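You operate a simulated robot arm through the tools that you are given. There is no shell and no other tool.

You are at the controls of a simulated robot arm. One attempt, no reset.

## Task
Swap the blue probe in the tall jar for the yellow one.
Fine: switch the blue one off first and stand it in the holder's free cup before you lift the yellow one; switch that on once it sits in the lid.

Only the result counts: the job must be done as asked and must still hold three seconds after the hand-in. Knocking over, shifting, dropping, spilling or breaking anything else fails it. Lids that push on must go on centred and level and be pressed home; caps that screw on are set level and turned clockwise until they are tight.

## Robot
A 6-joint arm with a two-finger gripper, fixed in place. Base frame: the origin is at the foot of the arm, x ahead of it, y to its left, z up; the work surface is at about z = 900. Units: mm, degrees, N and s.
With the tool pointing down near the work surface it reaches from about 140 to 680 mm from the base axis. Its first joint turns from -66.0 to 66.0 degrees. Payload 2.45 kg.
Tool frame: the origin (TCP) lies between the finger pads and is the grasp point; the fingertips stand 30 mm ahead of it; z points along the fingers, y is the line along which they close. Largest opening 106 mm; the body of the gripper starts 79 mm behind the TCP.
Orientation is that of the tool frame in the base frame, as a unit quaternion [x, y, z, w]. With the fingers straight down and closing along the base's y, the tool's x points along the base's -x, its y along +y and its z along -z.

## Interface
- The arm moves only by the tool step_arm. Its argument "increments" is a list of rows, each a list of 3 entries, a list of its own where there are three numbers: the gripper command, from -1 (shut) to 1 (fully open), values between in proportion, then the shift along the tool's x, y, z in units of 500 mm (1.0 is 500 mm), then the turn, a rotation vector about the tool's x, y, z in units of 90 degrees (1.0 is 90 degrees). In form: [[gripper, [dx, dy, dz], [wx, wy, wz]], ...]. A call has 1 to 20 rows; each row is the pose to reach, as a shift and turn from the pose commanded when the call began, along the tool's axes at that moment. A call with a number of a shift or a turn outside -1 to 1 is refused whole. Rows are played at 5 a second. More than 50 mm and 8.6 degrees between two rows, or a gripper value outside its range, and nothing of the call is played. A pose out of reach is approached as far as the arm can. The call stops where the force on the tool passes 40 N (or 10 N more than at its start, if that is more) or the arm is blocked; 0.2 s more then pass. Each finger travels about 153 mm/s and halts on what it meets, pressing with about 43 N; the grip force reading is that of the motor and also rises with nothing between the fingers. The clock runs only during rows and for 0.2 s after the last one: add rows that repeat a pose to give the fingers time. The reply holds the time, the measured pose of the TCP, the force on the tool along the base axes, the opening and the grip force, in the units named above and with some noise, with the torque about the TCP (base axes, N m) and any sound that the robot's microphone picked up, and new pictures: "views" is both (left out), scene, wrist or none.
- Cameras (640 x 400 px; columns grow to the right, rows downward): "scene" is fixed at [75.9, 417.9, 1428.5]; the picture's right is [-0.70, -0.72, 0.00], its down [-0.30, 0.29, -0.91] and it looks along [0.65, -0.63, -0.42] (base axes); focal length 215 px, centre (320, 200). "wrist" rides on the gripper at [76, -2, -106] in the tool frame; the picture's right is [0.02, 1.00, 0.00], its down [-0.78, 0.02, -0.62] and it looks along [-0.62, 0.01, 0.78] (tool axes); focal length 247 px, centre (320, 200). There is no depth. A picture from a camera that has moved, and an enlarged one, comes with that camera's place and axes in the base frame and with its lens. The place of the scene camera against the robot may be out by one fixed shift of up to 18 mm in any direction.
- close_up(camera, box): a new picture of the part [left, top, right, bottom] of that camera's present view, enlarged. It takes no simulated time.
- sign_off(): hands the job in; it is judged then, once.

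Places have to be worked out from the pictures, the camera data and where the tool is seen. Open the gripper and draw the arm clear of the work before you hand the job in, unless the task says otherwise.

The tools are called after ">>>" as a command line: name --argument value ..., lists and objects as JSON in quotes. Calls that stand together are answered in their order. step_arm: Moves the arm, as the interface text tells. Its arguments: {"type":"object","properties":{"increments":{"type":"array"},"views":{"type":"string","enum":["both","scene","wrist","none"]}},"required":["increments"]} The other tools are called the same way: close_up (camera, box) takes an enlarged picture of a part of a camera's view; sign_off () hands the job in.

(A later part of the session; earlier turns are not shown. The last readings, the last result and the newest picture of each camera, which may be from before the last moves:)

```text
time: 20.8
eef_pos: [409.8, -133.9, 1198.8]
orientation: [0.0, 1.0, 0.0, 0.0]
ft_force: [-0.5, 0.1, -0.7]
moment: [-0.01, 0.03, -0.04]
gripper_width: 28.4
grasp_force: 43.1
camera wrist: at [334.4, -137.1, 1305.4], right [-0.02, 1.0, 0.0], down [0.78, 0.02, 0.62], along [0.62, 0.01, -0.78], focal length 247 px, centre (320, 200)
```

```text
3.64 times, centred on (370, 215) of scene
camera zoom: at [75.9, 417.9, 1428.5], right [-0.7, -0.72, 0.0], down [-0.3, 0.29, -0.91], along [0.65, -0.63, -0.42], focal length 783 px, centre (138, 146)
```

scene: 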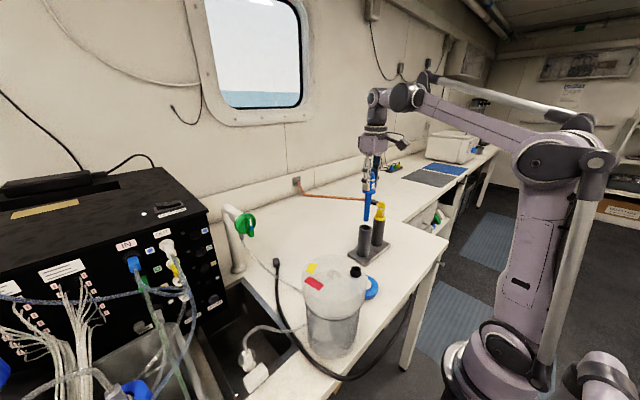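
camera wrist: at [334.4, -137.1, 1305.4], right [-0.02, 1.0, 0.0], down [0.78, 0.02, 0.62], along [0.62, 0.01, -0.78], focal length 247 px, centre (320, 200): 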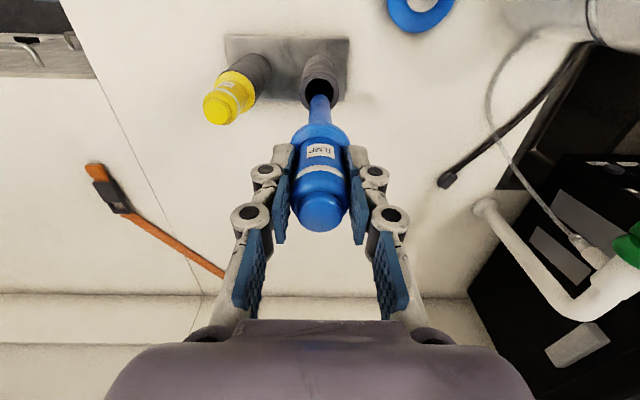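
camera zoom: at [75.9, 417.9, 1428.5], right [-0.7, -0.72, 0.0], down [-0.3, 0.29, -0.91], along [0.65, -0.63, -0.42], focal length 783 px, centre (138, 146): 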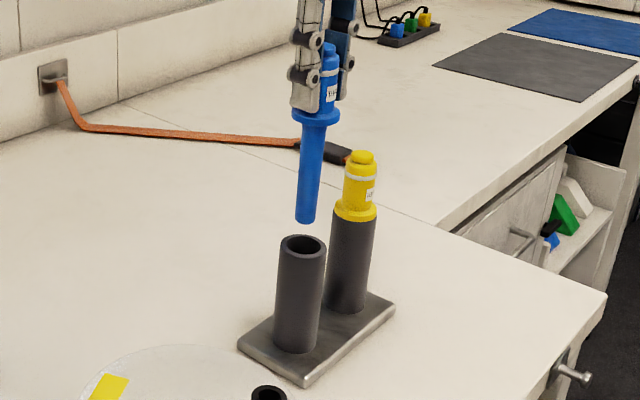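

The stem tip is lined up with the cup's mouth, about 27 mm above it. I'll lower the stem into the cup at moderate speed, stopping short of full depth.

>>> step_arm --increments '[[-1, [0.001, -0.001, 0.02], [0, 0, 0]], [-1, [0.001, -0.001, 0.04], [0, 0, 0]], [-1, [0.001, -0.001, 0.06], [0, 0, 0]], [-1, [0.001, -0.001, 0.08], [0, 0, 0]], [-1, [0.001, -0.001, 0.11], [0, 0, 0]], [-1, [0.001, -0.001, 0.14], [0, 0, 0]], [-1, [0.001, -0.001, 0.17], [0, 0, 0]], [-1, [0.001, -0.001, 0.2], [0, 0, 0]], [-1, [0.001, -0.001, 0.22], [0, 0, 0]], [-1, [0.001, -0.001, 0.22], [0, 0, 0]]]' --views "both"

>>> close_up --camera "wrist" --box '[200, 30, 420, 230]'

>>> close_up --camera "scene" --box '[330, 180, 410, 280]'

```text
time: 23.0
eef_pos: [408.5, -134.1, 1090.7]
orientation: [0.0, 1.0, 0.0, 0.0]
ft_force: [-0.3, 0.6, -0.5]
moment: [-0.01, 0.01, 0.02]
gripper_width: 28.6
grasp_force: 42.7
camera wrist: at [332.0, -137.2, 1195.5], right [-0.02, 1.0, 0.0], down [0.78, 0.02, 0.62], along [0.62, 0.01, -0.78], focal length 247 px, centre (320, 200)
```

scene: 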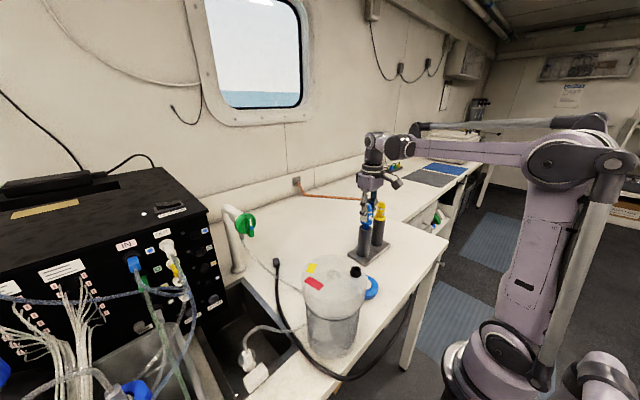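
wrist: 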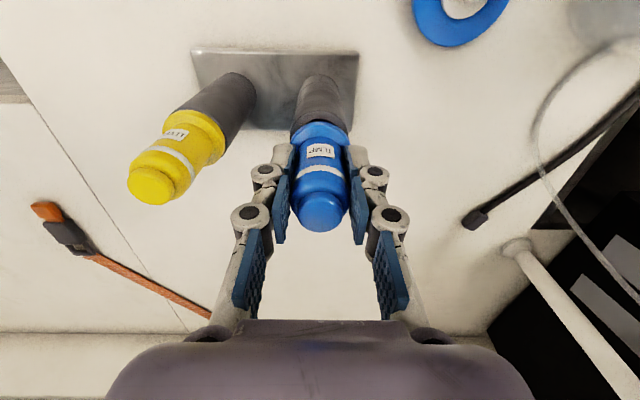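

```text
2.00 times, centred on (310, 130) of wrist
camera zoom: at [332.0, -137.2, 1195.5], right [-0.02, 1.0, 0.0], down [0.78, 0.02, 0.62], along [0.62, 0.01, -0.78], focal length 494 px, centre (340, 340)
```

zoom: 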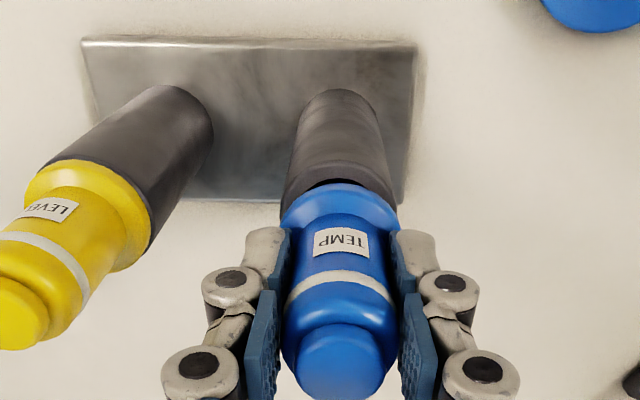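

```text
4.00 times, centred on (370, 230) of scene
camera zoom: at [75.9, 417.9, 1428.5], right [-0.7, -0.72, 0.0], down [-0.3, 0.29, -0.91], along [0.65, -0.63, -0.42], focal length 861 px, centre (120, 80)
```

zoom: 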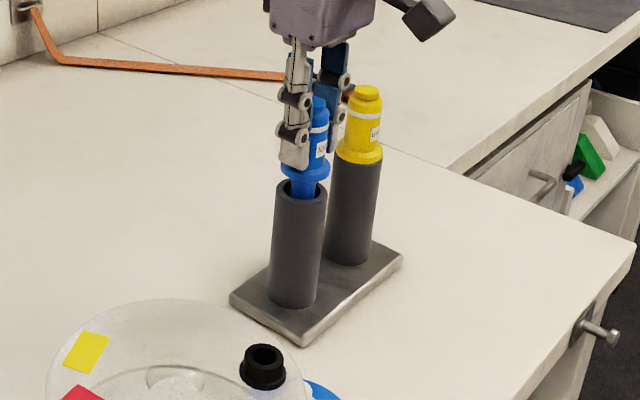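

It's inside freely, with about 15–17 mm to go. I'll finish slowly until the flange touches the cup rim.

>>> step_arm --increments '[[-1, [0, 0, 0.008], [0, 0, 0]], [-1, [0, 0, 0.016], [0, 0, 0]], [-1, [0, 0, 0.022], [0, 0, 0]], [-1, [0, 0, 0.026], [0, 0, 0]], [-1, [0, 0, 0.028], [0, 0, 0]], [-1, [0, 0, 0.03], [0, 0, 0]]]' --views "none"

>>> close_up --camera "wrist" --box '[200, 30, 420, 230]'

>>> close_up --camera "scene" --box '[340, 190, 400, 270]'

```text
time: 24.4
eef_pos: [409.6, -134.0, 1072.4]
orientation: [0.0, 1.0, 0.0, 0.0]
ft_force: [-0.6, 1.3, -1.4]
moment: [0.0, 0.0, 0.0]
gripper_width: 28.3
grasp_force: 43.2
```

```text
2.00 times, centred on (310, 130) of wrist
camera zoom: at [332.8, -137.4, 1179.9], right [-0.02, 1.0, 0.0], down [0.78, 0.02, 0.62], along [0.62, 0.01, -0.78], focal length 494 px, centre (340, 340)
```

zoom: 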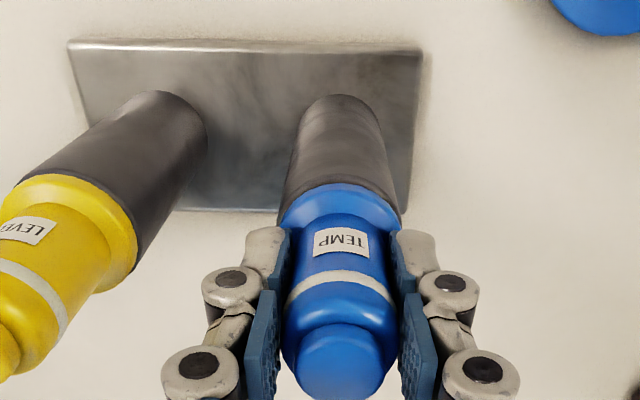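

```text
5.00 times, centred on (370, 230) of scene
camera zoom: at [75.9, 417.9, 1428.5], right [-0.7, -0.72, 0.0], down [-0.3, 0.29, -0.91], along [0.65, -0.63, -0.42], focal length 1077 px, centre (70, 50)
```

zoom: 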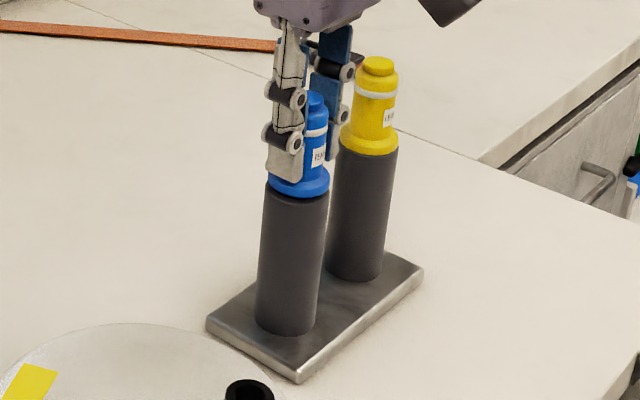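

It's nearly flush. I'll feel for contact in half-millimetre steps.

>>> step_arm --increments '[[-1, [0, 0, 0.001], [0, 0, 0]], [-1, [0, 0, 0.002], [0, 0, 0]], [-1, [0, 0, 0.003], [0, 0, 0]]]' --views "none"

```text
time: 25.2
eef_pos: [408.6, -135.2, 1072.3]
orientation: [0.0, 1.0, 0.0, 0.0]
ft_force: [-0.1, 0.7, -1.3]
moment: [0.02, 0.02, -0.02]
gripper_width: 28.2
grasp_force: 42.2
```

The force reading is still about the probe's weight, so the flange isn't resting yet. I'll go a little further.

>>> step_arm --increments '[[-1, [0, 0, 0.001], [0, 0, 0]], [-1, [0, 0, 0.002], [0, 0, 0]], [-1, [0, 0, 0.003], [0, 0, 0]]]' --views "none"

>>> close_up --camera "scene" --box '[340, 190, 400, 270]'

```text
time: 26.0
eef_pos: [409.5, -134.2, 1071.3]
orientation: [0.0, 1.0, 0.0, 0.0]
ft_force: [-0.6, -0.3, -1.3]
moment: [0.0, 0.02, 0.0]
gripper_width: 28.6
grasp_force: 42.7
```

```text
5.00 times, centred on (370, 230) of scene
camera zoom: at [75.9, 417.9, 1428.5], right [-0.7, -0.72, 0.0], down [-0.3, 0.29, -0.91], along [0.65, -0.63, -0.42], focal length 1077 px, centre (70, 50)
```

zoom: 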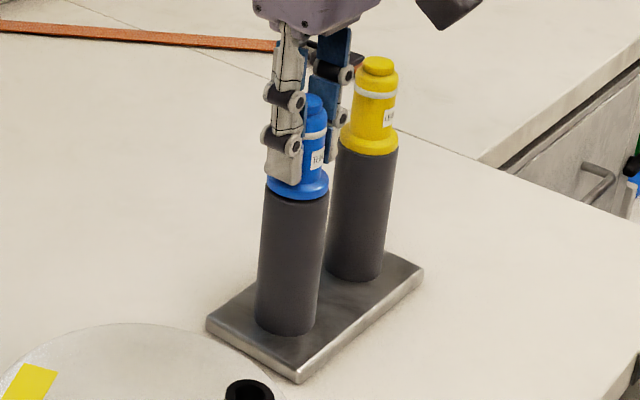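

>>> step_arm --increments '[[-1, [0, 0, 0.001], [0, 0, 0]], [-1, [0, 0, 0.002], [0, 0, 0]], [-1, [0, 0, 0.003], [0, 0, 0]]]' --views "none"

```text
time: 26.8
eef_pos: [408.9, -134.8, 1069.8]
orientation: [0.0, 1.0, 0.0, -0.001]
ft_force: [0.4, -0.1, -1.2]
moment: [0.0, -0.01, -0.02]
gripper_width: 28.6
grasp_force: 43.4
```

There's still no contact at 1069.8, so I'll keep creeping down and watch the force.

>>> step_arm --increments '[[-1, [0, 0, 0.001], [0, 0, 0]], [-1, [0, 0, 0.002], [0, 0, 0]], [-1, [0, 0, 0.003], [0, 0, 0]]]' --views "none"

>>> close_up --camera "wrist" --box '[260, 80, 380, 180]'

>>> close_up --camera "scene" --box '[345, 205, 385, 245]'

```text
time: 27.6
eef_pos: [407.8, -134.6, 1067.8]
orientation: [-0.001, 1.0, 0.0, 0.001]
ft_force: [2.4, -1.4, 18.9]
moment: [-0.01, -0.03, 0.02]
gripper_width: 28.7
grasp_force: 43.1
```

```text
4.00 times, centred on (320, 130) of wrist
camera zoom: at [332.9, -137.7, 1175.0], right [-0.02, 1.0, 0.0], down [0.78, 0.02, 0.62], along [0.62, 0.01, -0.78], focal length 988 px, centre (320, 480)
```

zoom: 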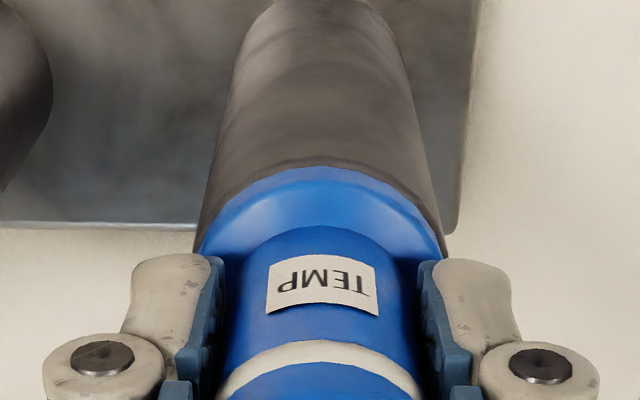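

```text
10.00 times, centred on (365, 225) of scene
camera zoom: at [75.8, 417.9, 1428.5], right [-0.7, -0.72, 0.0], down [-0.3, 0.29, -0.91], along [0.65, -0.63, -0.42], focal length 2153 px, centre (-130, -50)
```

zoom: 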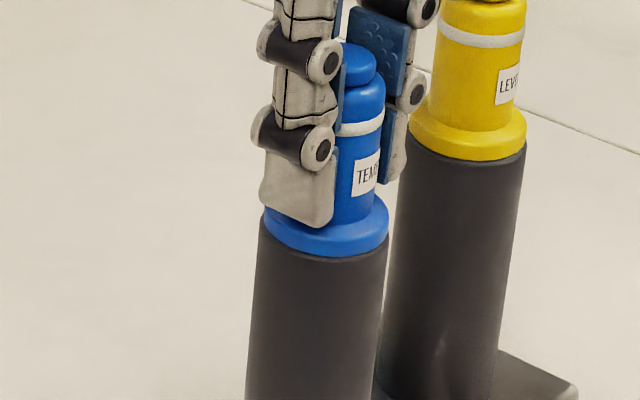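

The flange is seated on the cup rim (19 N of contact). I'll relieve the load by about 0.7 mm, open the fingers gently, and rise.

>>> step_arm --increments '[[-1, [0, 0, -0.0014], [0, 0, 0]], [-0.35, [0, 0, -0.0014], [0, 0, 0]], [0.0, [0, 0, -0.0014], [0, 0, 0]], [0.1, [0, 0, -0.0014], [0, 0, 0]], [0.1, [0, 0, -0.0014], [0, 0, 0]]]' --views "both"

>>> close_up --camera "wrist" --box '[220, 80, 400, 220]'

>>> close_up --camera "scene" --box '[340, 190, 400, 270]'

```text
time: 28.8
eef_pos: [410.1, -135.7, 1067.2]
orientation: [0.0, 1.0, 0.0, -0.001]
ft_force: [0.7, 0.0, 0.6]
moment: [0.02, 0.02, -0.03]
gripper_width: 58.3
grasp_force: 0.0
camera wrist: at [333.4, -137.8, 1174.8], right [-0.02, 1.0, 0.0], down [0.78, 0.02, 0.62], along [0.62, 0.01, -0.78], focal length 247 px, centre (320, 200)
```

scene: 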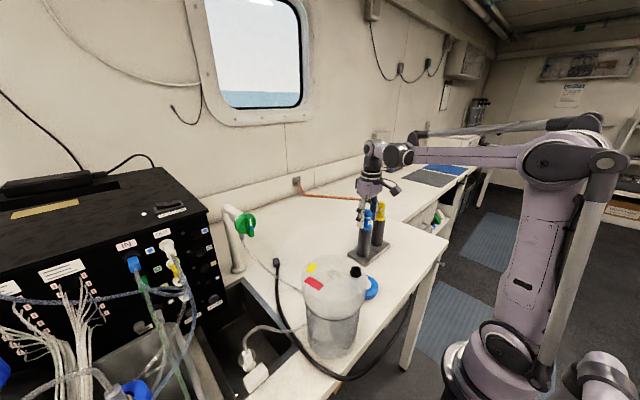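
wrist: 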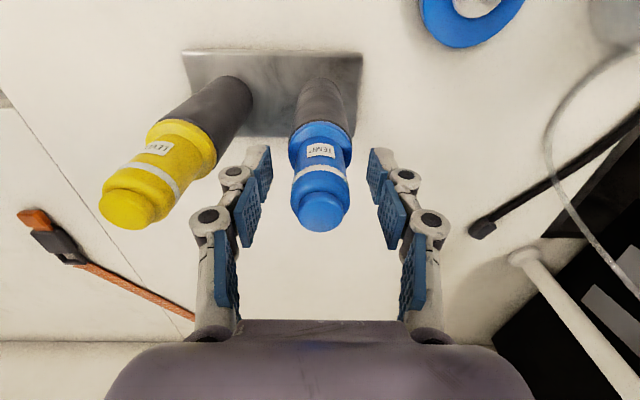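

```text
2.86 times, centred on (310, 150) of wrist
camera zoom: at [333.4, -137.8, 1174.8], right [-0.02, 1.0, 0.0], down [0.78, 0.02, 0.62], along [0.62, 0.01, -0.78], focal length 706 px, centre (349, 343)
```

zoom: 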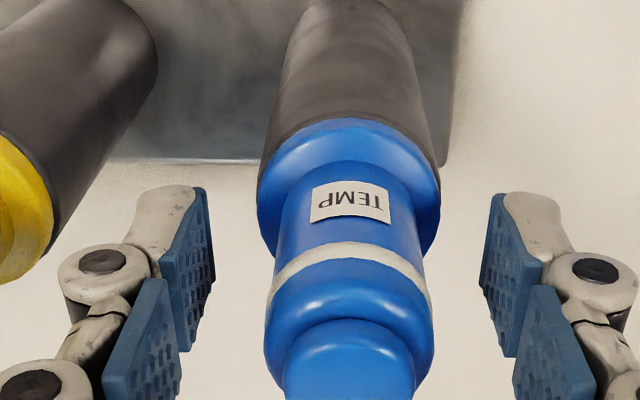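

```text
5.00 times, centred on (370, 230) of scene
camera zoom: at [75.9, 417.9, 1428.5], right [-0.7, -0.72, 0.0], down [-0.3, 0.29, -0.91], along [0.65, -0.63, -0.42], focal length 1077 px, centre (70, 50)
```

zoom: 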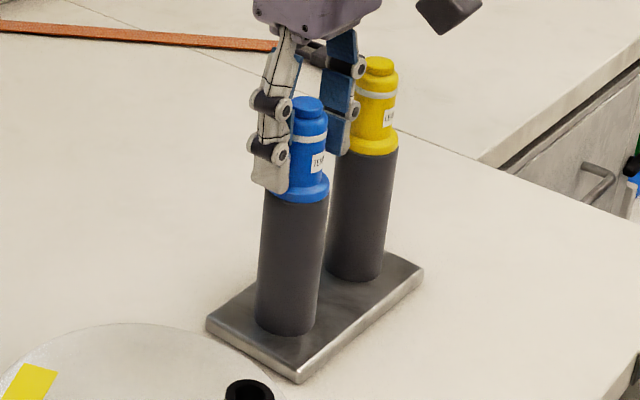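

Blue is standing fully seated and released. I'll rise clear and shift about 91 mm in -y to get above the yellow probe.

>>> step_arm --increments '[[0.1, [0, 0, -0.03], [0, 0, 0]], [0.1, [0, 0, -0.08], [0, 0, 0]], [0.1, [0, 0, -0.14], [0, 0, 0]], [0.1, [0, 0, -0.2], [0, 0, 0]], [0.3, [0, 0, -0.26], [0, 0, 0]], [0.3, [0, -0.06, -0.26], [0, 0, 0]], [0.3, [0, -0.12, -0.26], [0, 0, 0]], [0.3, [0, -0.182, -0.26], [0, 0, 0]], [0.3, [0, -0.182, -0.26], [0, 0, 0]]]' --views "both"

>>> close_up --camera "wrist" --box '[260, 40, 440, 180]'

>>> close_up --camera "scene" --box '[340, 190, 400, 270]'

```text
time: 30.8
eef_pos: [407.0, -225.4, 1198.3]
orientation: [0.001, 1.0, 0.001, -0.001]
ft_force: [0.9, -0.2, -0.3]
moment: [-0.02, -0.04, 0.02]
gripper_width: 68.9
grasp_force: 0.1
camera wrist: at [331.9, -229.0, 1304.5], right [-0.02, 1.0, 0.0], down [0.78, 0.02, 0.62], along [0.62, 0.01, -0.78], focal length 247 px, centre (320, 200)
```

scene: 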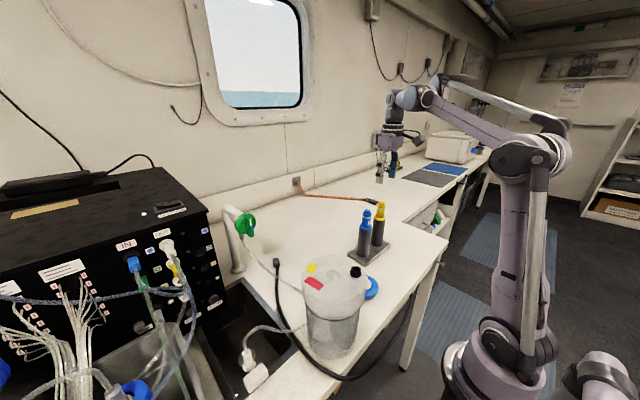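
wrist: 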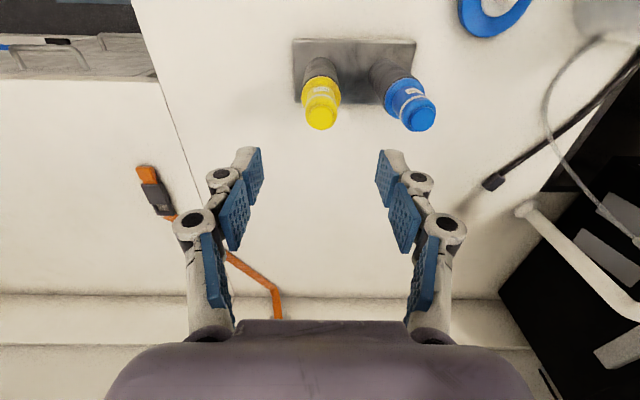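

```text
2.86 times, centred on (350, 110) of wrist
camera zoom: at [331.9, -229.0, 1304.5], right [-0.02, 1.0, 0.0], down [0.78, 0.02, 0.62], along [0.62, 0.01, -0.78], focal length 706 px, centre (234, 457)
```

zoom: 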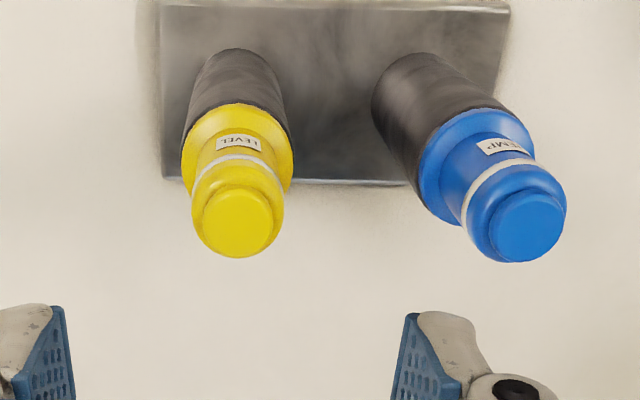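

```text
5.00 times, centred on (370, 230) of scene
camera zoom: at [76.0, 417.9, 1428.5], right [-0.7, -0.72, 0.0], down [-0.3, 0.29, -0.91], along [0.65, -0.63, -0.42], focal length 1077 px, centre (70, 50)
```

zoom: 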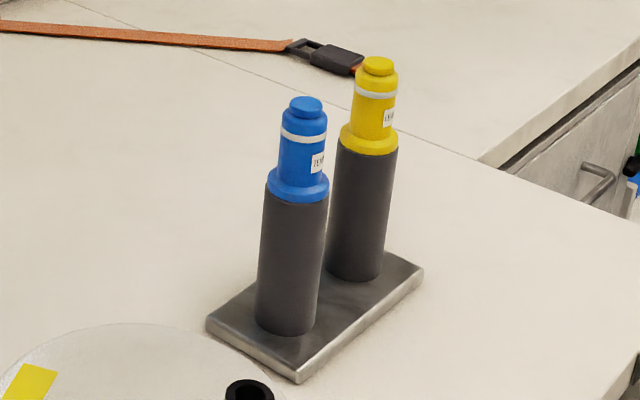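

Both probes stand at the same height. Yellow is about 1 mm (+y) and 2.5 mm (+x) from my finger axis, so I'll correct that and descend around its body.

>>> step_arm --increments '[[0.3, [-0.005, 0.0018, 0.0], [0, 0, 0]], [0.3, [-0.005, 0.0018, 0.05], [0, 0, 0]], [0.3, [-0.005, 0.0018, 0.1], [0, 0, 0]], [0.3, [-0.005, 0.0018, 0.15], [0, 0, 0]], [0.3, [-0.005, 0.0018, 0.19], [0, 0, 0]], [0.3, [-0.005, 0.0018, 0.22], [0, 0, 0]], [0.3, [-0.005, 0.0018, 0.24], [0, 0, 0]], [0.3, [-0.005, 0.0018, 0.257], [0, 0, 0]], [0.3, [-0.005, 0.0018, 0.257], [0, 0, 0]]]' --views "both"

>>> close_up --camera "wrist" --box '[240, 90, 400, 220]'

>>> close_up --camera "scene" --box '[340, 190, 400, 270]'

```text
time: 32.8
eef_pos: [412.1, -225.0, 1070.0]
orientation: [0.001, 1.0, 0.0, 0.0]
ft_force: [-0.6, -1.0, -0.2]
moment: [-0.02, 0.0, 0.0]
gripper_width: 69.1
grasp_force: 0.0
camera wrist: at [336.4, -227.9, 1176.2], right [-0.02, 1.0, 0.0], down [0.78, 0.02, 0.62], along [0.62, 0.01, -0.78], focal length 247 px, centre (320, 200)
```

scene: 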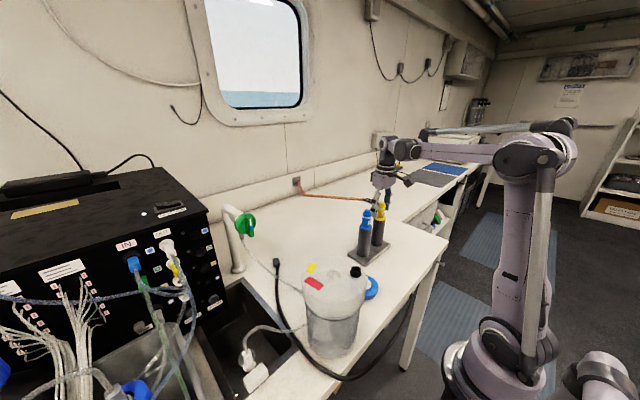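
wrist: 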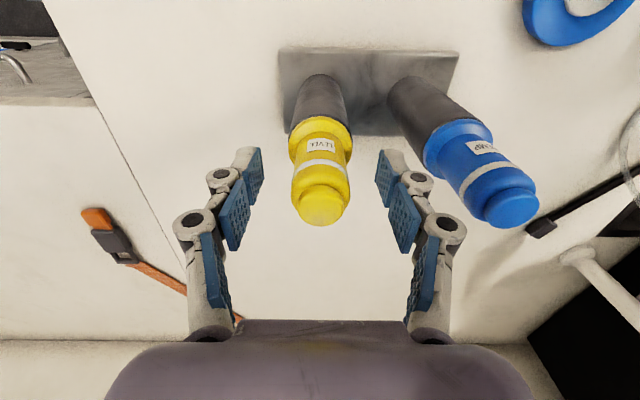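

```text
3.08 times, centred on (320, 155) of wrist
camera zoom: at [336.4, -227.9, 1176.2], right [-0.02, 1.0, 0.0], down [0.78, 0.02, 0.62], along [0.62, 0.01, -0.78], focal length 760 px, centre (320, 338)
```

zoom: 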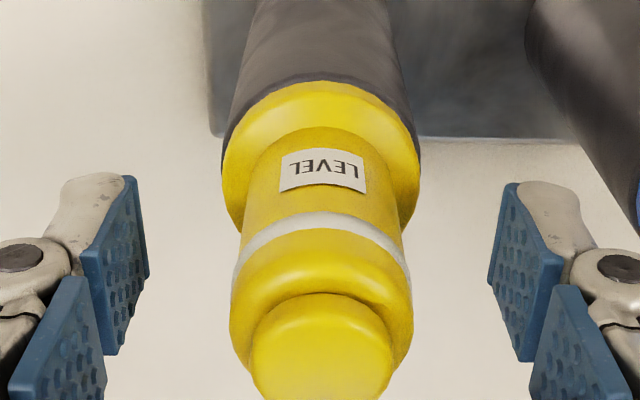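

```text
5.00 times, centred on (370, 230) of scene
camera zoom: at [75.9, 417.9, 1428.5], right [-0.7, -0.72, 0.0], down [-0.3, 0.29, -0.91], along [0.65, -0.63, -0.42], focal length 1077 px, centre (70, 50)
```

zoom: 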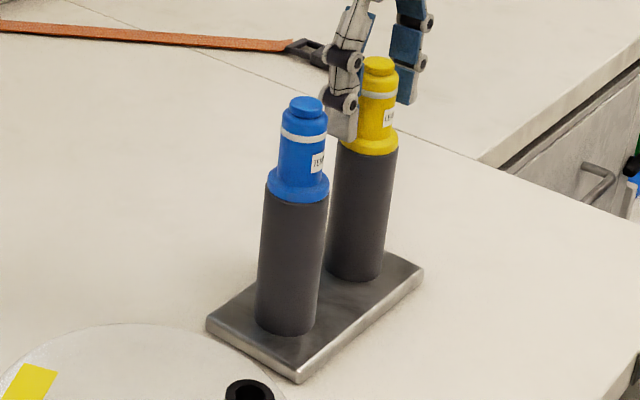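

It's well centred in y, and the fingers are about 1.5–2 mm too far forward in x. I'll correct that and close on the yellow body.

>>> step_arm --increments '[[0.3, [0.003, 0, 0.001], [0, 0, 0]], [0, [0.003, 0, 0.001], [0, 0, 0]], [-0.25, [0.003, 0, 0.001], [0, 0, 0]], [-0.35, [0.003, 0, 0.001], [0, 0, 0]], [-1, [0.003, 0, 0.001], [0, 0, 0]], [-1, [0.003, 0, 0.001], [0, 0, 0]], [-1, [0.003, 0, 0.001], [0, 0, 0]]]' --views "both"

>>> close_up --camera "wrist" --box '[240, 90, 400, 220]'

>>> close_up --camera "scene" --box '[340, 190, 400, 270]'

```text
time: 34.4
eef_pos: [410.5, -225.6, 1069.1]
orientation: [0.0, 1.0, 0.0, 0.0]
ft_force: [-0.1, 0.8, 2.0]
moment: [-0.05, 0.02, 0.02]
gripper_width: 28.5
grasp_force: 42.9
camera wrist: at [334.8, -228.0, 1176.3], right [-0.02, 1.0, 0.0], down [0.78, 0.02, 0.62], along [0.62, 0.01, -0.78], focal length 247 px, centre (320, 200)
```

scene: 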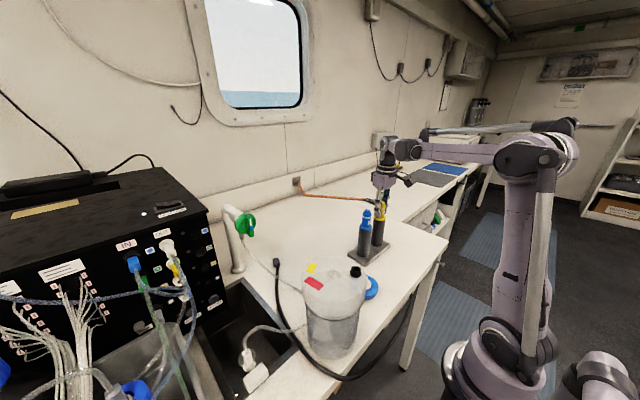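
wrist: 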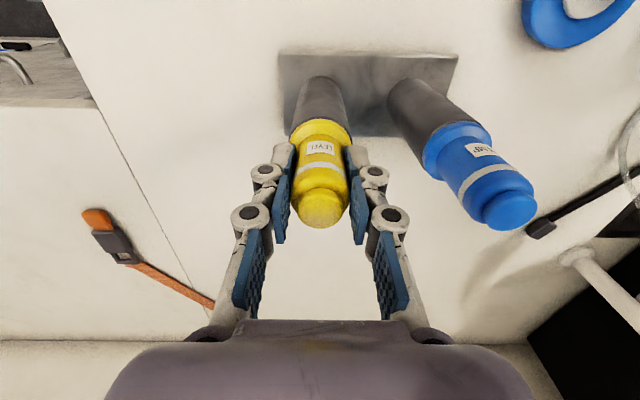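

```text
3.08 times, centred on (320, 155) of wrist
camera zoom: at [334.8, -228.0, 1176.3], right [-0.02, 1.0, 0.0], down [0.78, 0.02, 0.62], along [0.62, 0.01, -0.78], focal length 760 px, centre (320, 338)
```

zoom: 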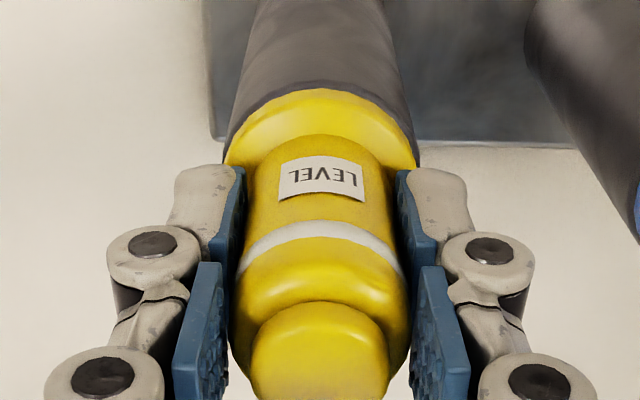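

```text
5.00 times, centred on (370, 230) of scene
camera zoom: at [75.9, 417.9, 1428.5], right [-0.7, -0.72, 0.0], down [-0.3, 0.29, -0.91], along [0.65, -0.63, -0.42], focal length 1077 px, centre (70, 50)
```

zoom: 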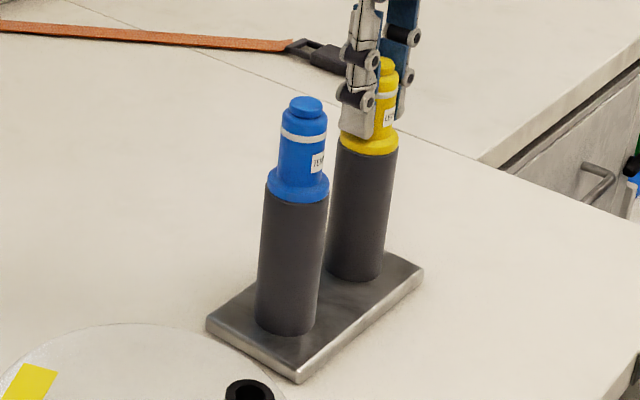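

Yellow is gripped at 28.5 mm. I'll lift it straight out of its cup, slowly at first.

>>> step_arm --increments '[[-1, [0, 0, -0.004], [0, 0, 0]], [-1, [0, 0, -0.015], [0, 0, 0]], [-1, [0, 0, -0.04], [0, 0, 0]], [-1, [0, 0, -0.08], [0, 0, 0]], [-1, [0, 0, -0.12], [0, 0, 0]], [-1, [0, 0, -0.16], [0, 0, 0]], [-1, [0, 0, -0.2], [0, 0, 0]], [-1, [0, 0, -0.24], [0, 0, 0]], [-1, [0, 0, -0.29], [0, 0, 0]], [-1, [0, 0, -0.34], [0, 0, 0]], [-1, [0, 0, -0.39], [0, 0, 0]], [-1, [0, 0, -0.44], [0, 0, 0]], [-1, [0, 0, -0.44], [0, 0, 0]]]' --views "both"

>>> close_up --camera "wrist" --box '[250, 10, 450, 170]'

>>> close_up --camera "scene" --box '[330, 100, 430, 270]'

```text
time: 37.2
eef_pos: [409.9, -225.5, 1287.3]
orientation: [0.001, 1.0, 0.0, 0.0]
ft_force: [-0.9, 0.3, -0.8]
moment: [0.02, 0.03, 0.02]
gripper_width: 28.6
grasp_force: 43.6
camera wrist: at [333.7, -227.6, 1394.3], right [-0.02, 1.0, 0.0], down [0.78, 0.02, 0.62], along [0.62, 0.01, -0.78], focal length 247 px, centre (320, 200)
```

scene: 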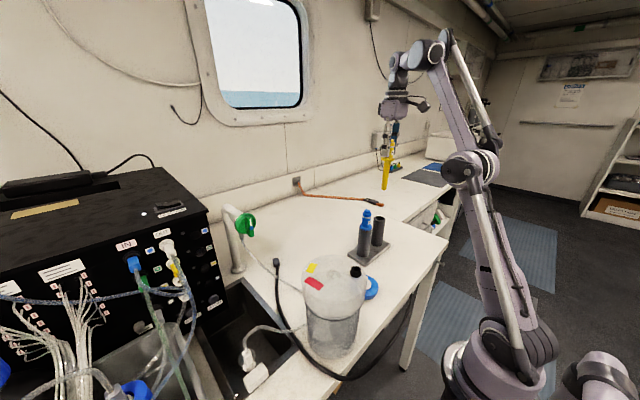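
wrist: 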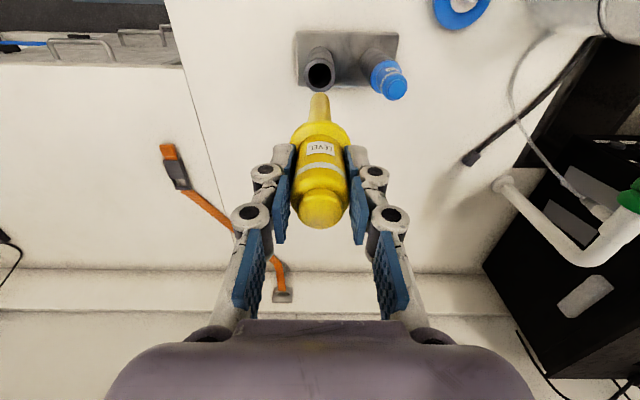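

```text
2.50 times, centred on (350, 90) of wrist
camera zoom: at [333.7, -227.6, 1394.3], right [-0.02, 1.0, 0.0], down [0.78, 0.02, 0.62], along [0.62, 0.01, -0.78], focal length 617 px, centre (245, 475)
```

zoom: 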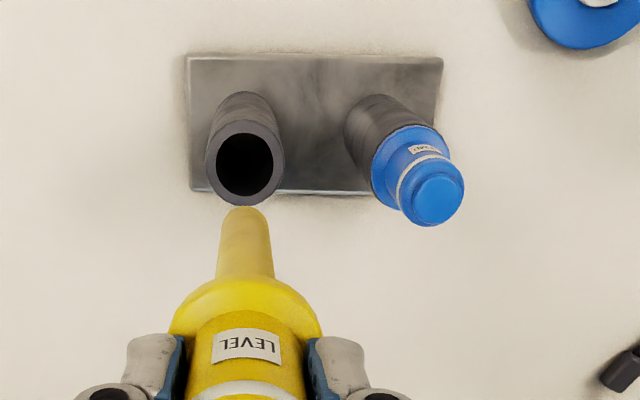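

```text
2.35 times, centred on (380, 185) of scene
camera zoom: at [76.0, 417.9, 1428.5], right [-0.7, -0.72, 0.0], down [-0.3, 0.29, -0.91], along [0.65, -0.63, -0.42], focal length 507 px, centre (179, 235)
```

zoom: 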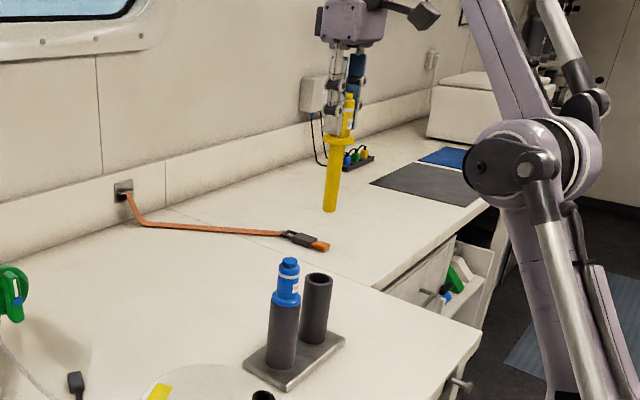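

Yellow is out and clear. I'll carry it to a spot above the jar lid's centre hole, moving about (-115, +378) at this height, which clears the blue probe below.

>>> step_arm --increments '[[-1, [0.0, 0.0, -0.01], [0, 0, 0]], [-1, [0.0153, 0.0504, -0.01], [0, 0, 0]], [-1, [0.0307, 0.1008, -0.01], [0, 0, 0]], [-1, [0.046, 0.1512, -0.01], [0, 0, 0]], [-1, [0.0613, 0.2015, -0.01], [0, 0, 0]], [-1, [0.0767, 0.2519, -0.01], [0, 0, 0]], [-1, [0.092, 0.3023, -0.01], [0, 0, 0]], [-1, [0.1073, 0.3527, -0.01], [0, 0, 0]], [-1, [0.1227, 0.4031, -0.01], [0, 0, 0]], [-1, [0.138, 0.4535, -0.01], [0, 0, 0]], [-1, [0.1533, 0.5039, -0.01], [0, 0, 0]], [-1, [0.1687, 0.5543, -0.01], [0, 0, 0]], [-1, [0.184, 0.6046, -0.01], [0, 0, 0]], [-1, [0.1993, 0.655, -0.01], [0, 0, 0]], [-1, [0.2147, 0.7054, -0.01], [0, 0, 0]], [-1, [0.23, 0.7558, -0.01], [0, 0, 0]], [-1, [0.23, 0.7558, -0.01], [0, 0, 0]]]' --views "both"

>>> close_up --camera "wrist" --box '[250, 10, 390, 150]'

>>> close_up --camera "scene" --box '[295, 160, 385, 310]'

```text
time: 40.8
eef_pos: [292.9, 154.0, 1296.5]
orientation: [-0.001, 1.0, 0.0, 0.0]
ft_force: [0.1, 0.1, -0.3]
moment: [-0.03, -0.01, 0.0]
gripper_width: 28.5
grasp_force: 42.9
out of reach, approached as far as the arm can: row 1
camera wrist: at [218.1, 150.1, 1402.8], right [-0.02, 1.0, 0.0], down [0.78, 0.02, 0.62], along [0.62, 0.01, -0.78], focal length 247 px, centre (320, 200)
```

scene: 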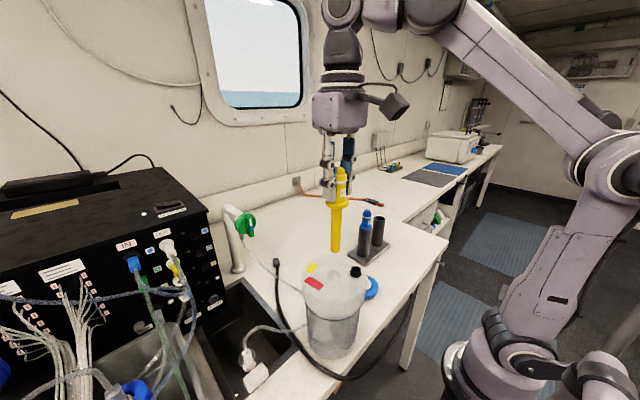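
wrist: 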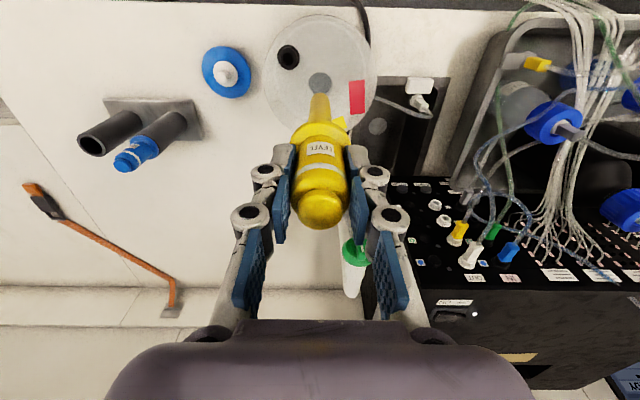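

```text
2.86 times, centred on (320, 80) of wrist
camera zoom: at [218.1, 150.1, 1402.8], right [-0.02, 1.0, 0.0], down [0.78, 0.02, 0.62], along [0.62, 0.01, -0.78], focal length 706 px, centre (320, 543)
```

zoom: 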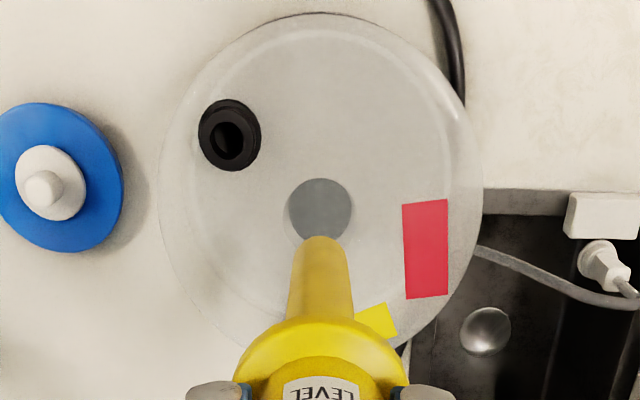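

```text
2.67 times, centred on (340, 235) of scene
camera zoom: at [75.9, 417.9, 1428.5], right [-0.7, -0.72, 0.0], down [-0.3, 0.29, -0.91], along [0.65, -0.63, -0.42], focal length 574 px, centre (267, 107)
```

zoom: 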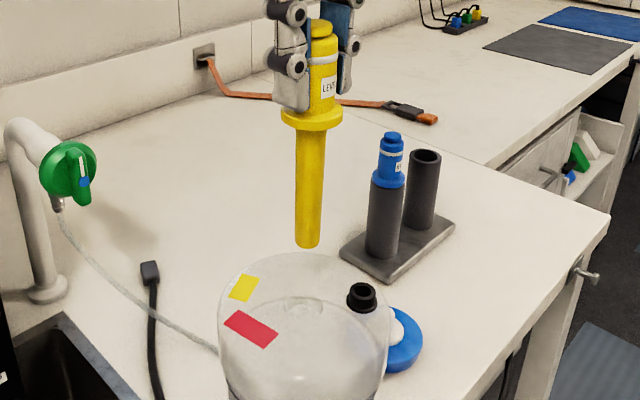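

The probe tip lines up with the hole in y. I'll take one more close-up of the gripped probe's top to check the x alignment.

>>> close_up --camera "wrist" --box '[270, 60, 370, 240]'

>>> close_up --camera "scene" --box '[310, 220, 360, 290]'

```text
2.22 times, centred on (320, 150) of wrist
camera zoom: at [218.1, 150.1, 1402.8], right [-0.02, 1.0, 0.0], down [0.78, 0.02, 0.62], along [0.62, 0.01, -0.78], focal length 549 px, centre (320, 311)
```

zoom: 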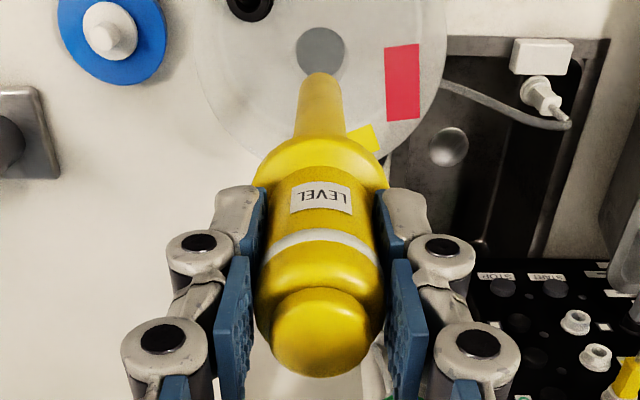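

```text
5.71 times, centred on (335, 255) of scene
camera zoom: at [75.9, 417.9, 1428.5], right [-0.7, -0.72, 0.0], down [-0.3, 0.29, -0.91], along [0.65, -0.63, -0.42], focal length 1230 px, centre (234, -114)
```

zoom: 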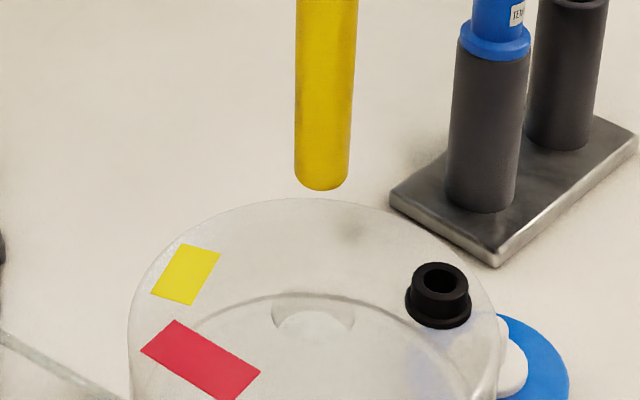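

Alignment is within about 1 mm, and the hole is about 26 mm against an 18 mm stem. I'll lower until the tip is just above the lid and check again.

>>> step_arm --increments '[[-1, [0.0005, 0.001, 0.02], [0, 0, 0]], [-1, [0.0005, 0.001, 0.05], [0, 0, 0]], [-1, [0.0005, 0.001, 0.08], [0, 0, 0]], [-1, [0.0005, 0.001, 0.1], [0, 0, 0]], [-1, [0.0005, 0.001, 0.1], [0, 0, 0]]]' --views "none"

>>> close_up --camera "wrist" --box '[270, 40, 370, 140]'

>>> close_up --camera "scene" --box '[310, 220, 360, 290]'

```text
time: 42.0
eef_pos: [295.7, 153.5, 1245.3]
orientation: [0.001, 1.0, -0.001, 0.001]
ft_force: [-0.2, 0.1, -0.6]
moment: [0.01, 0.01, -0.02]
gripper_width: 28.7
grasp_force: 42.9
```

```text
4.00 times, centred on (320, 90) of wrist
camera zoom: at [219.3, 151.0, 1352.0], right [-0.02, 1.0, 0.0], down [0.78, 0.02, 0.62], along [0.62, 0.01, -0.78], focal length 988 px, centre (320, 640)
```

zoom: 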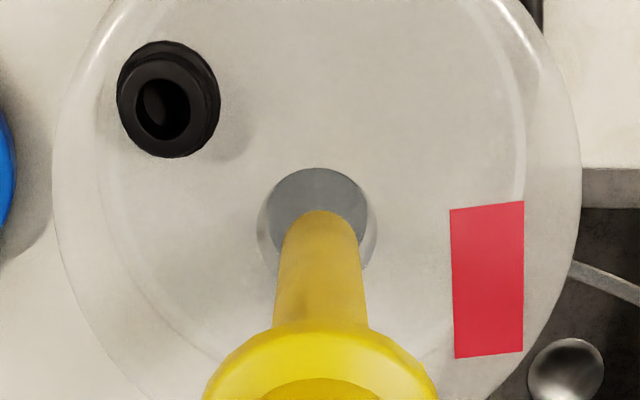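

```text
5.71 times, centred on (335, 255) of scene
camera zoom: at [75.9, 417.9, 1428.5], right [-0.7, -0.72, 0.0], down [-0.3, 0.29, -0.91], along [0.65, -0.63, -0.42], focal length 1230 px, centre (234, -114)
```

zoom: 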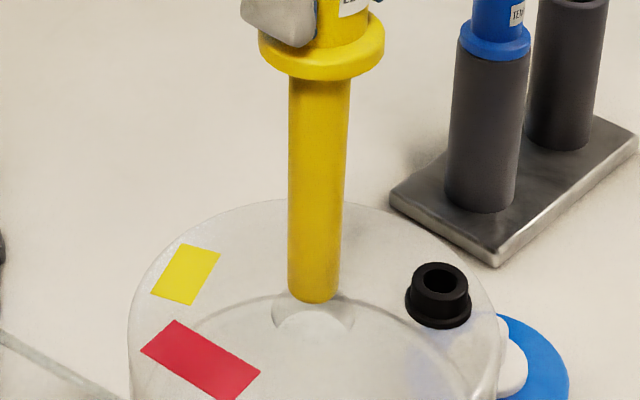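

The tip is at the hole's centre in both views. I'll lower another 25 mm gently and check for contact.

>>> step_arm --increments '[[-1, [0.001, 0, 0.01], [0, 0, 0]], [-1, [0.001, 0, 0.02], [0, 0, 0]], [-1, [0.001, 0, 0.03], [0, 0, 0]], [-1, [0.001, 0, 0.04], [0, 0, 0]], [-1, [0.001, 0, 0.05], [0, 0, 0]], [-1, [0.001, 0, 0.05], [0, 0, 0]]]' --views "none"

>>> close_up --camera "wrist" --box '[270, 40, 370, 140]'

>>> close_up --camera "scene" --box '[310, 220, 360, 290]'

```text
time: 43.4
eef_pos: [293.4, 153.7, 1220.8]
orientation: [-0.001, 1.0, 0.0, 0.0]
ft_force: [0.5, 0.3, 0.1]
moment: [-0.02, -0.02, -0.03]
gripper_width: 28.5
grasp_force: 42.8
```

```text
4.00 times, centred on (320, 90) of wrist
camera zoom: at [217.8, 150.6, 1326.5], right [-0.02, 1.0, 0.0], down [0.78, 0.02, 0.62], along [0.62, 0.01, -0.78], focal length 988 px, centre (320, 640)
```

zoom: 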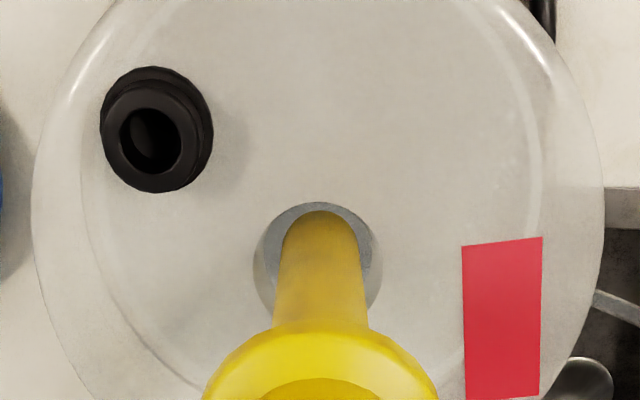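

```text
5.71 times, centred on (335, 255) of scene
camera zoom: at [75.9, 417.9, 1428.5], right [-0.7, -0.72, 0.0], down [-0.3, 0.29, -0.91], along [0.65, -0.63, -0.42], focal length 1230 px, centre (234, -114)
```

zoom: 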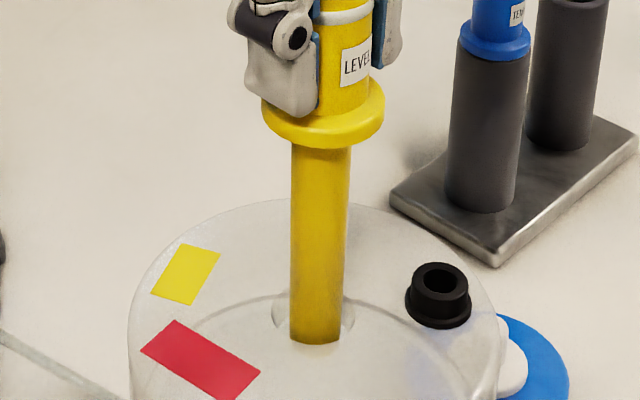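

There's no contact and the stem is entering the hole. I'll continue down gently and stop before the flange lands.

>>> step_arm --increments '[[-1, [-0.0012, 0, 0.01], [0, 0, 0]], [-1, [-0.0012, 0, 0.02], [0, 0, 0]], [-1, [-0.0012, 0, 0.03], [0, 0, 0]], [-1, [-0.0012, 0, 0.04], [0, 0, 0]], [-1, [-0.0012, 0, 0.05], [0, 0, 0]], [-1, [-0.0012, 0, 0.06], [0, 0, 0]], [-1, [-0.0012, 0, 0.06], [0, 0, 0]]]' --views "none"

>>> close_up --camera "wrist" --box '[270, 40, 370, 140]'

>>> close_up --camera "scene" --box '[300, 220, 370, 360]'

```text
time: 45.0
eef_pos: [294.1, 153.9, 1189.4]
orientation: [0.0, 1.0, 0.0, 0.001]
ft_force: [-0.2, -0.7, -0.8]
moment: [-0.01, 0.01, 0.0]
gripper_width: 28.8
grasp_force: 43.2
```

```text
4.00 times, centred on (320, 90) of wrist
camera zoom: at [218.9, 150.6, 1295.9], right [-0.02, 1.0, 0.0], down [0.78, 0.02, 0.62], along [0.62, 0.01, -0.78], focal length 988 px, centre (320, 640)
```

zoom: 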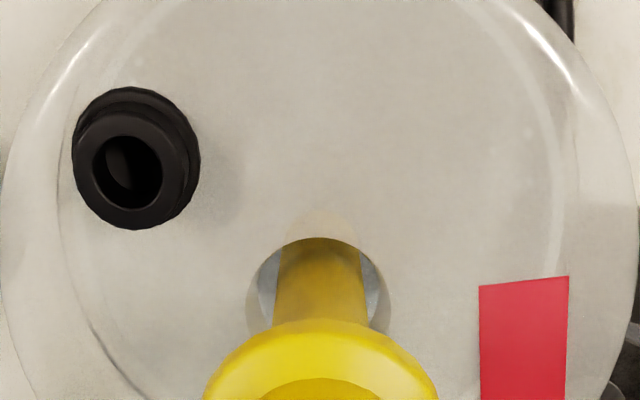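

```text
2.86 times, centred on (335, 290) of scene
camera zoom: at [75.9, 417.9, 1428.5], right [-0.7, -0.72, 0.0], down [-0.3, 0.29, -0.91], along [0.65, -0.63, -0.42], focal length 615 px, centre (277, -57)
```

zoom: 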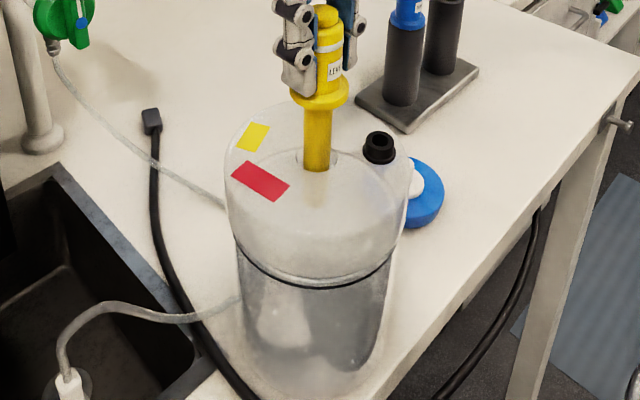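

The stem is inside the hole and free. I'll continue to about 10 mm above the seat.

>>> step_arm --increments '[[-1, [0, 0, 0.02], [0, 0, 0]], [-1, [0, 0, 0.04], [0, 0, 0]], [-1, [0, 0, 0.06], [0, 0, 0]], [-1, [0, 0, 0.08], [0, 0, 0]], [-1, [0, 0, 0.1], [0, 0, 0]], [-1, [0, 0, 0.1], [0, 0, 0]]]' --views "none"

>>> close_up --camera "wrist" --box '[240, 40, 400, 180]'

>>> close_up --camera "scene" --box '[300, 220, 370, 300]'

```text
time: 46.4
eef_pos: [295.1, 154.1, 1140.4]
orientation: [0.0, 1.0, 0.0, 0.0]
ft_force: [0.1, -0.2, -1.0]
moment: [0.0, -0.01, 0.0]
gripper_width: 28.4
grasp_force: 43.2
```

```text
2.86 times, centred on (320, 110) of wrist
camera zoom: at [219.0, 151.1, 1246.5], right [-0.02, 1.0, 0.0], down [0.78, 0.02, 0.62], along [0.62, 0.01, -0.78], focal length 706 px, centre (320, 457)
```

zoom: 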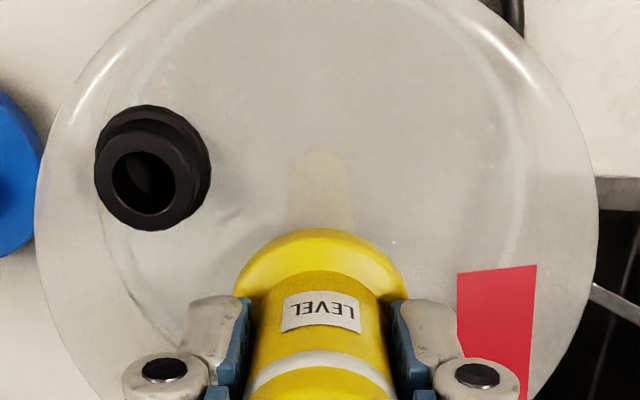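

```text
5.00 times, centred on (335, 260) of scene
camera zoom: at [75.9, 417.9, 1428.5], right [-0.7, -0.72, 0.0], down [-0.3, 0.29, -0.91], along [0.65, -0.63, -0.42], focal length 1077 px, centre (245, -100)
```

zoom: 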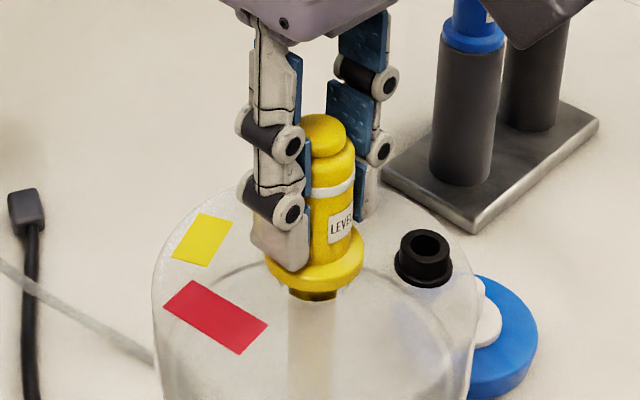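

There's about 11 mm left. I'll lower quickly for 8 mm, then more finely to feel for the seat.

>>> step_arm --increments '[[-1, [0, 0, 0.006], [0, 0, 0]], [-1, [0, 0, 0.012], [0, 0, 0]], [-1, [0, 0, 0.016], [0, 0, 0]], [-1, [0, 0, 0.018], [0, 0, 0]], [-1, [0, 0, 0.019], [0, 0, 0]]]' --views "none"

>>> close_up --camera "scene" --box '[300, 220, 370, 300]'

```text
time: 47.6
eef_pos: [295.1, 153.0, 1129.5]
orientation: [0.0, 1.0, 0.0, 0.001]
ft_force: [-0.5, -1.5, -0.1]
moment: [0.01, 0.02, -0.01]
gripper_width: 28.4
grasp_force: 42.8
```

```text
5.00 times, centred on (335, 260) of scene
camera zoom: at [75.9, 417.9, 1428.5], right [-0.7, -0.72, 0.0], down [-0.3, 0.29, -0.91], along [0.65, -0.63, -0.42], focal length 1077 px, centre (245, -100)
```

zoom: 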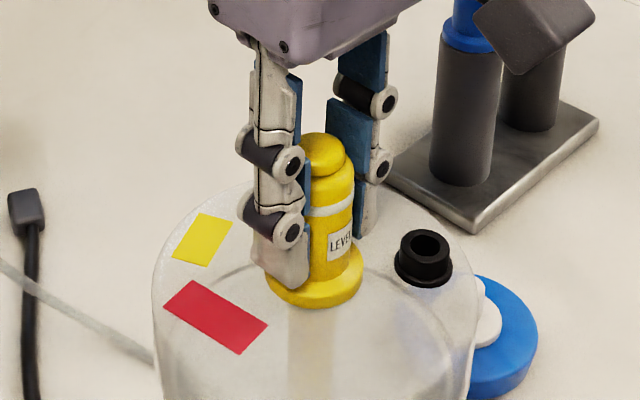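

It's almost seated. I'll take two more 0.5 mm steps to find contact.

>>> step_arm --increments '[[-1, [0, 0, 0.001], [0, 0, 0]], [-1, [0, 0, 0.002], [0, 0, 0]]]' --views "none"

```text
time: 48.2
eef_pos: [293.7, 152.6, 1129.2]
orientation: [0.0, 1.0, 0.001, 0.0]
ft_force: [0.0, 0.6, -0.4]
moment: [0.03, -0.03, 0.04]
gripper_width: 28.4
grasp_force: 43.1
```

No contact yet; I'll take two more half-millimetre steps.

>>> step_arm --increments '[[-1, [0, 0, 0.001], [0, 0, 0]], [-1, [0, 0, 0.002], [0, 0, 0]]]' --views "none"

```text
time: 48.8
eef_pos: [295.6, 153.0, 1129.7]
orientation: [0.0, 1.0, 0.0, 0.0]
ft_force: [-1.4, -1.1, 26.1]
moment: [-0.07, -0.13, 0.0]
gripper_width: 28.4
grasp_force: 43.7
```

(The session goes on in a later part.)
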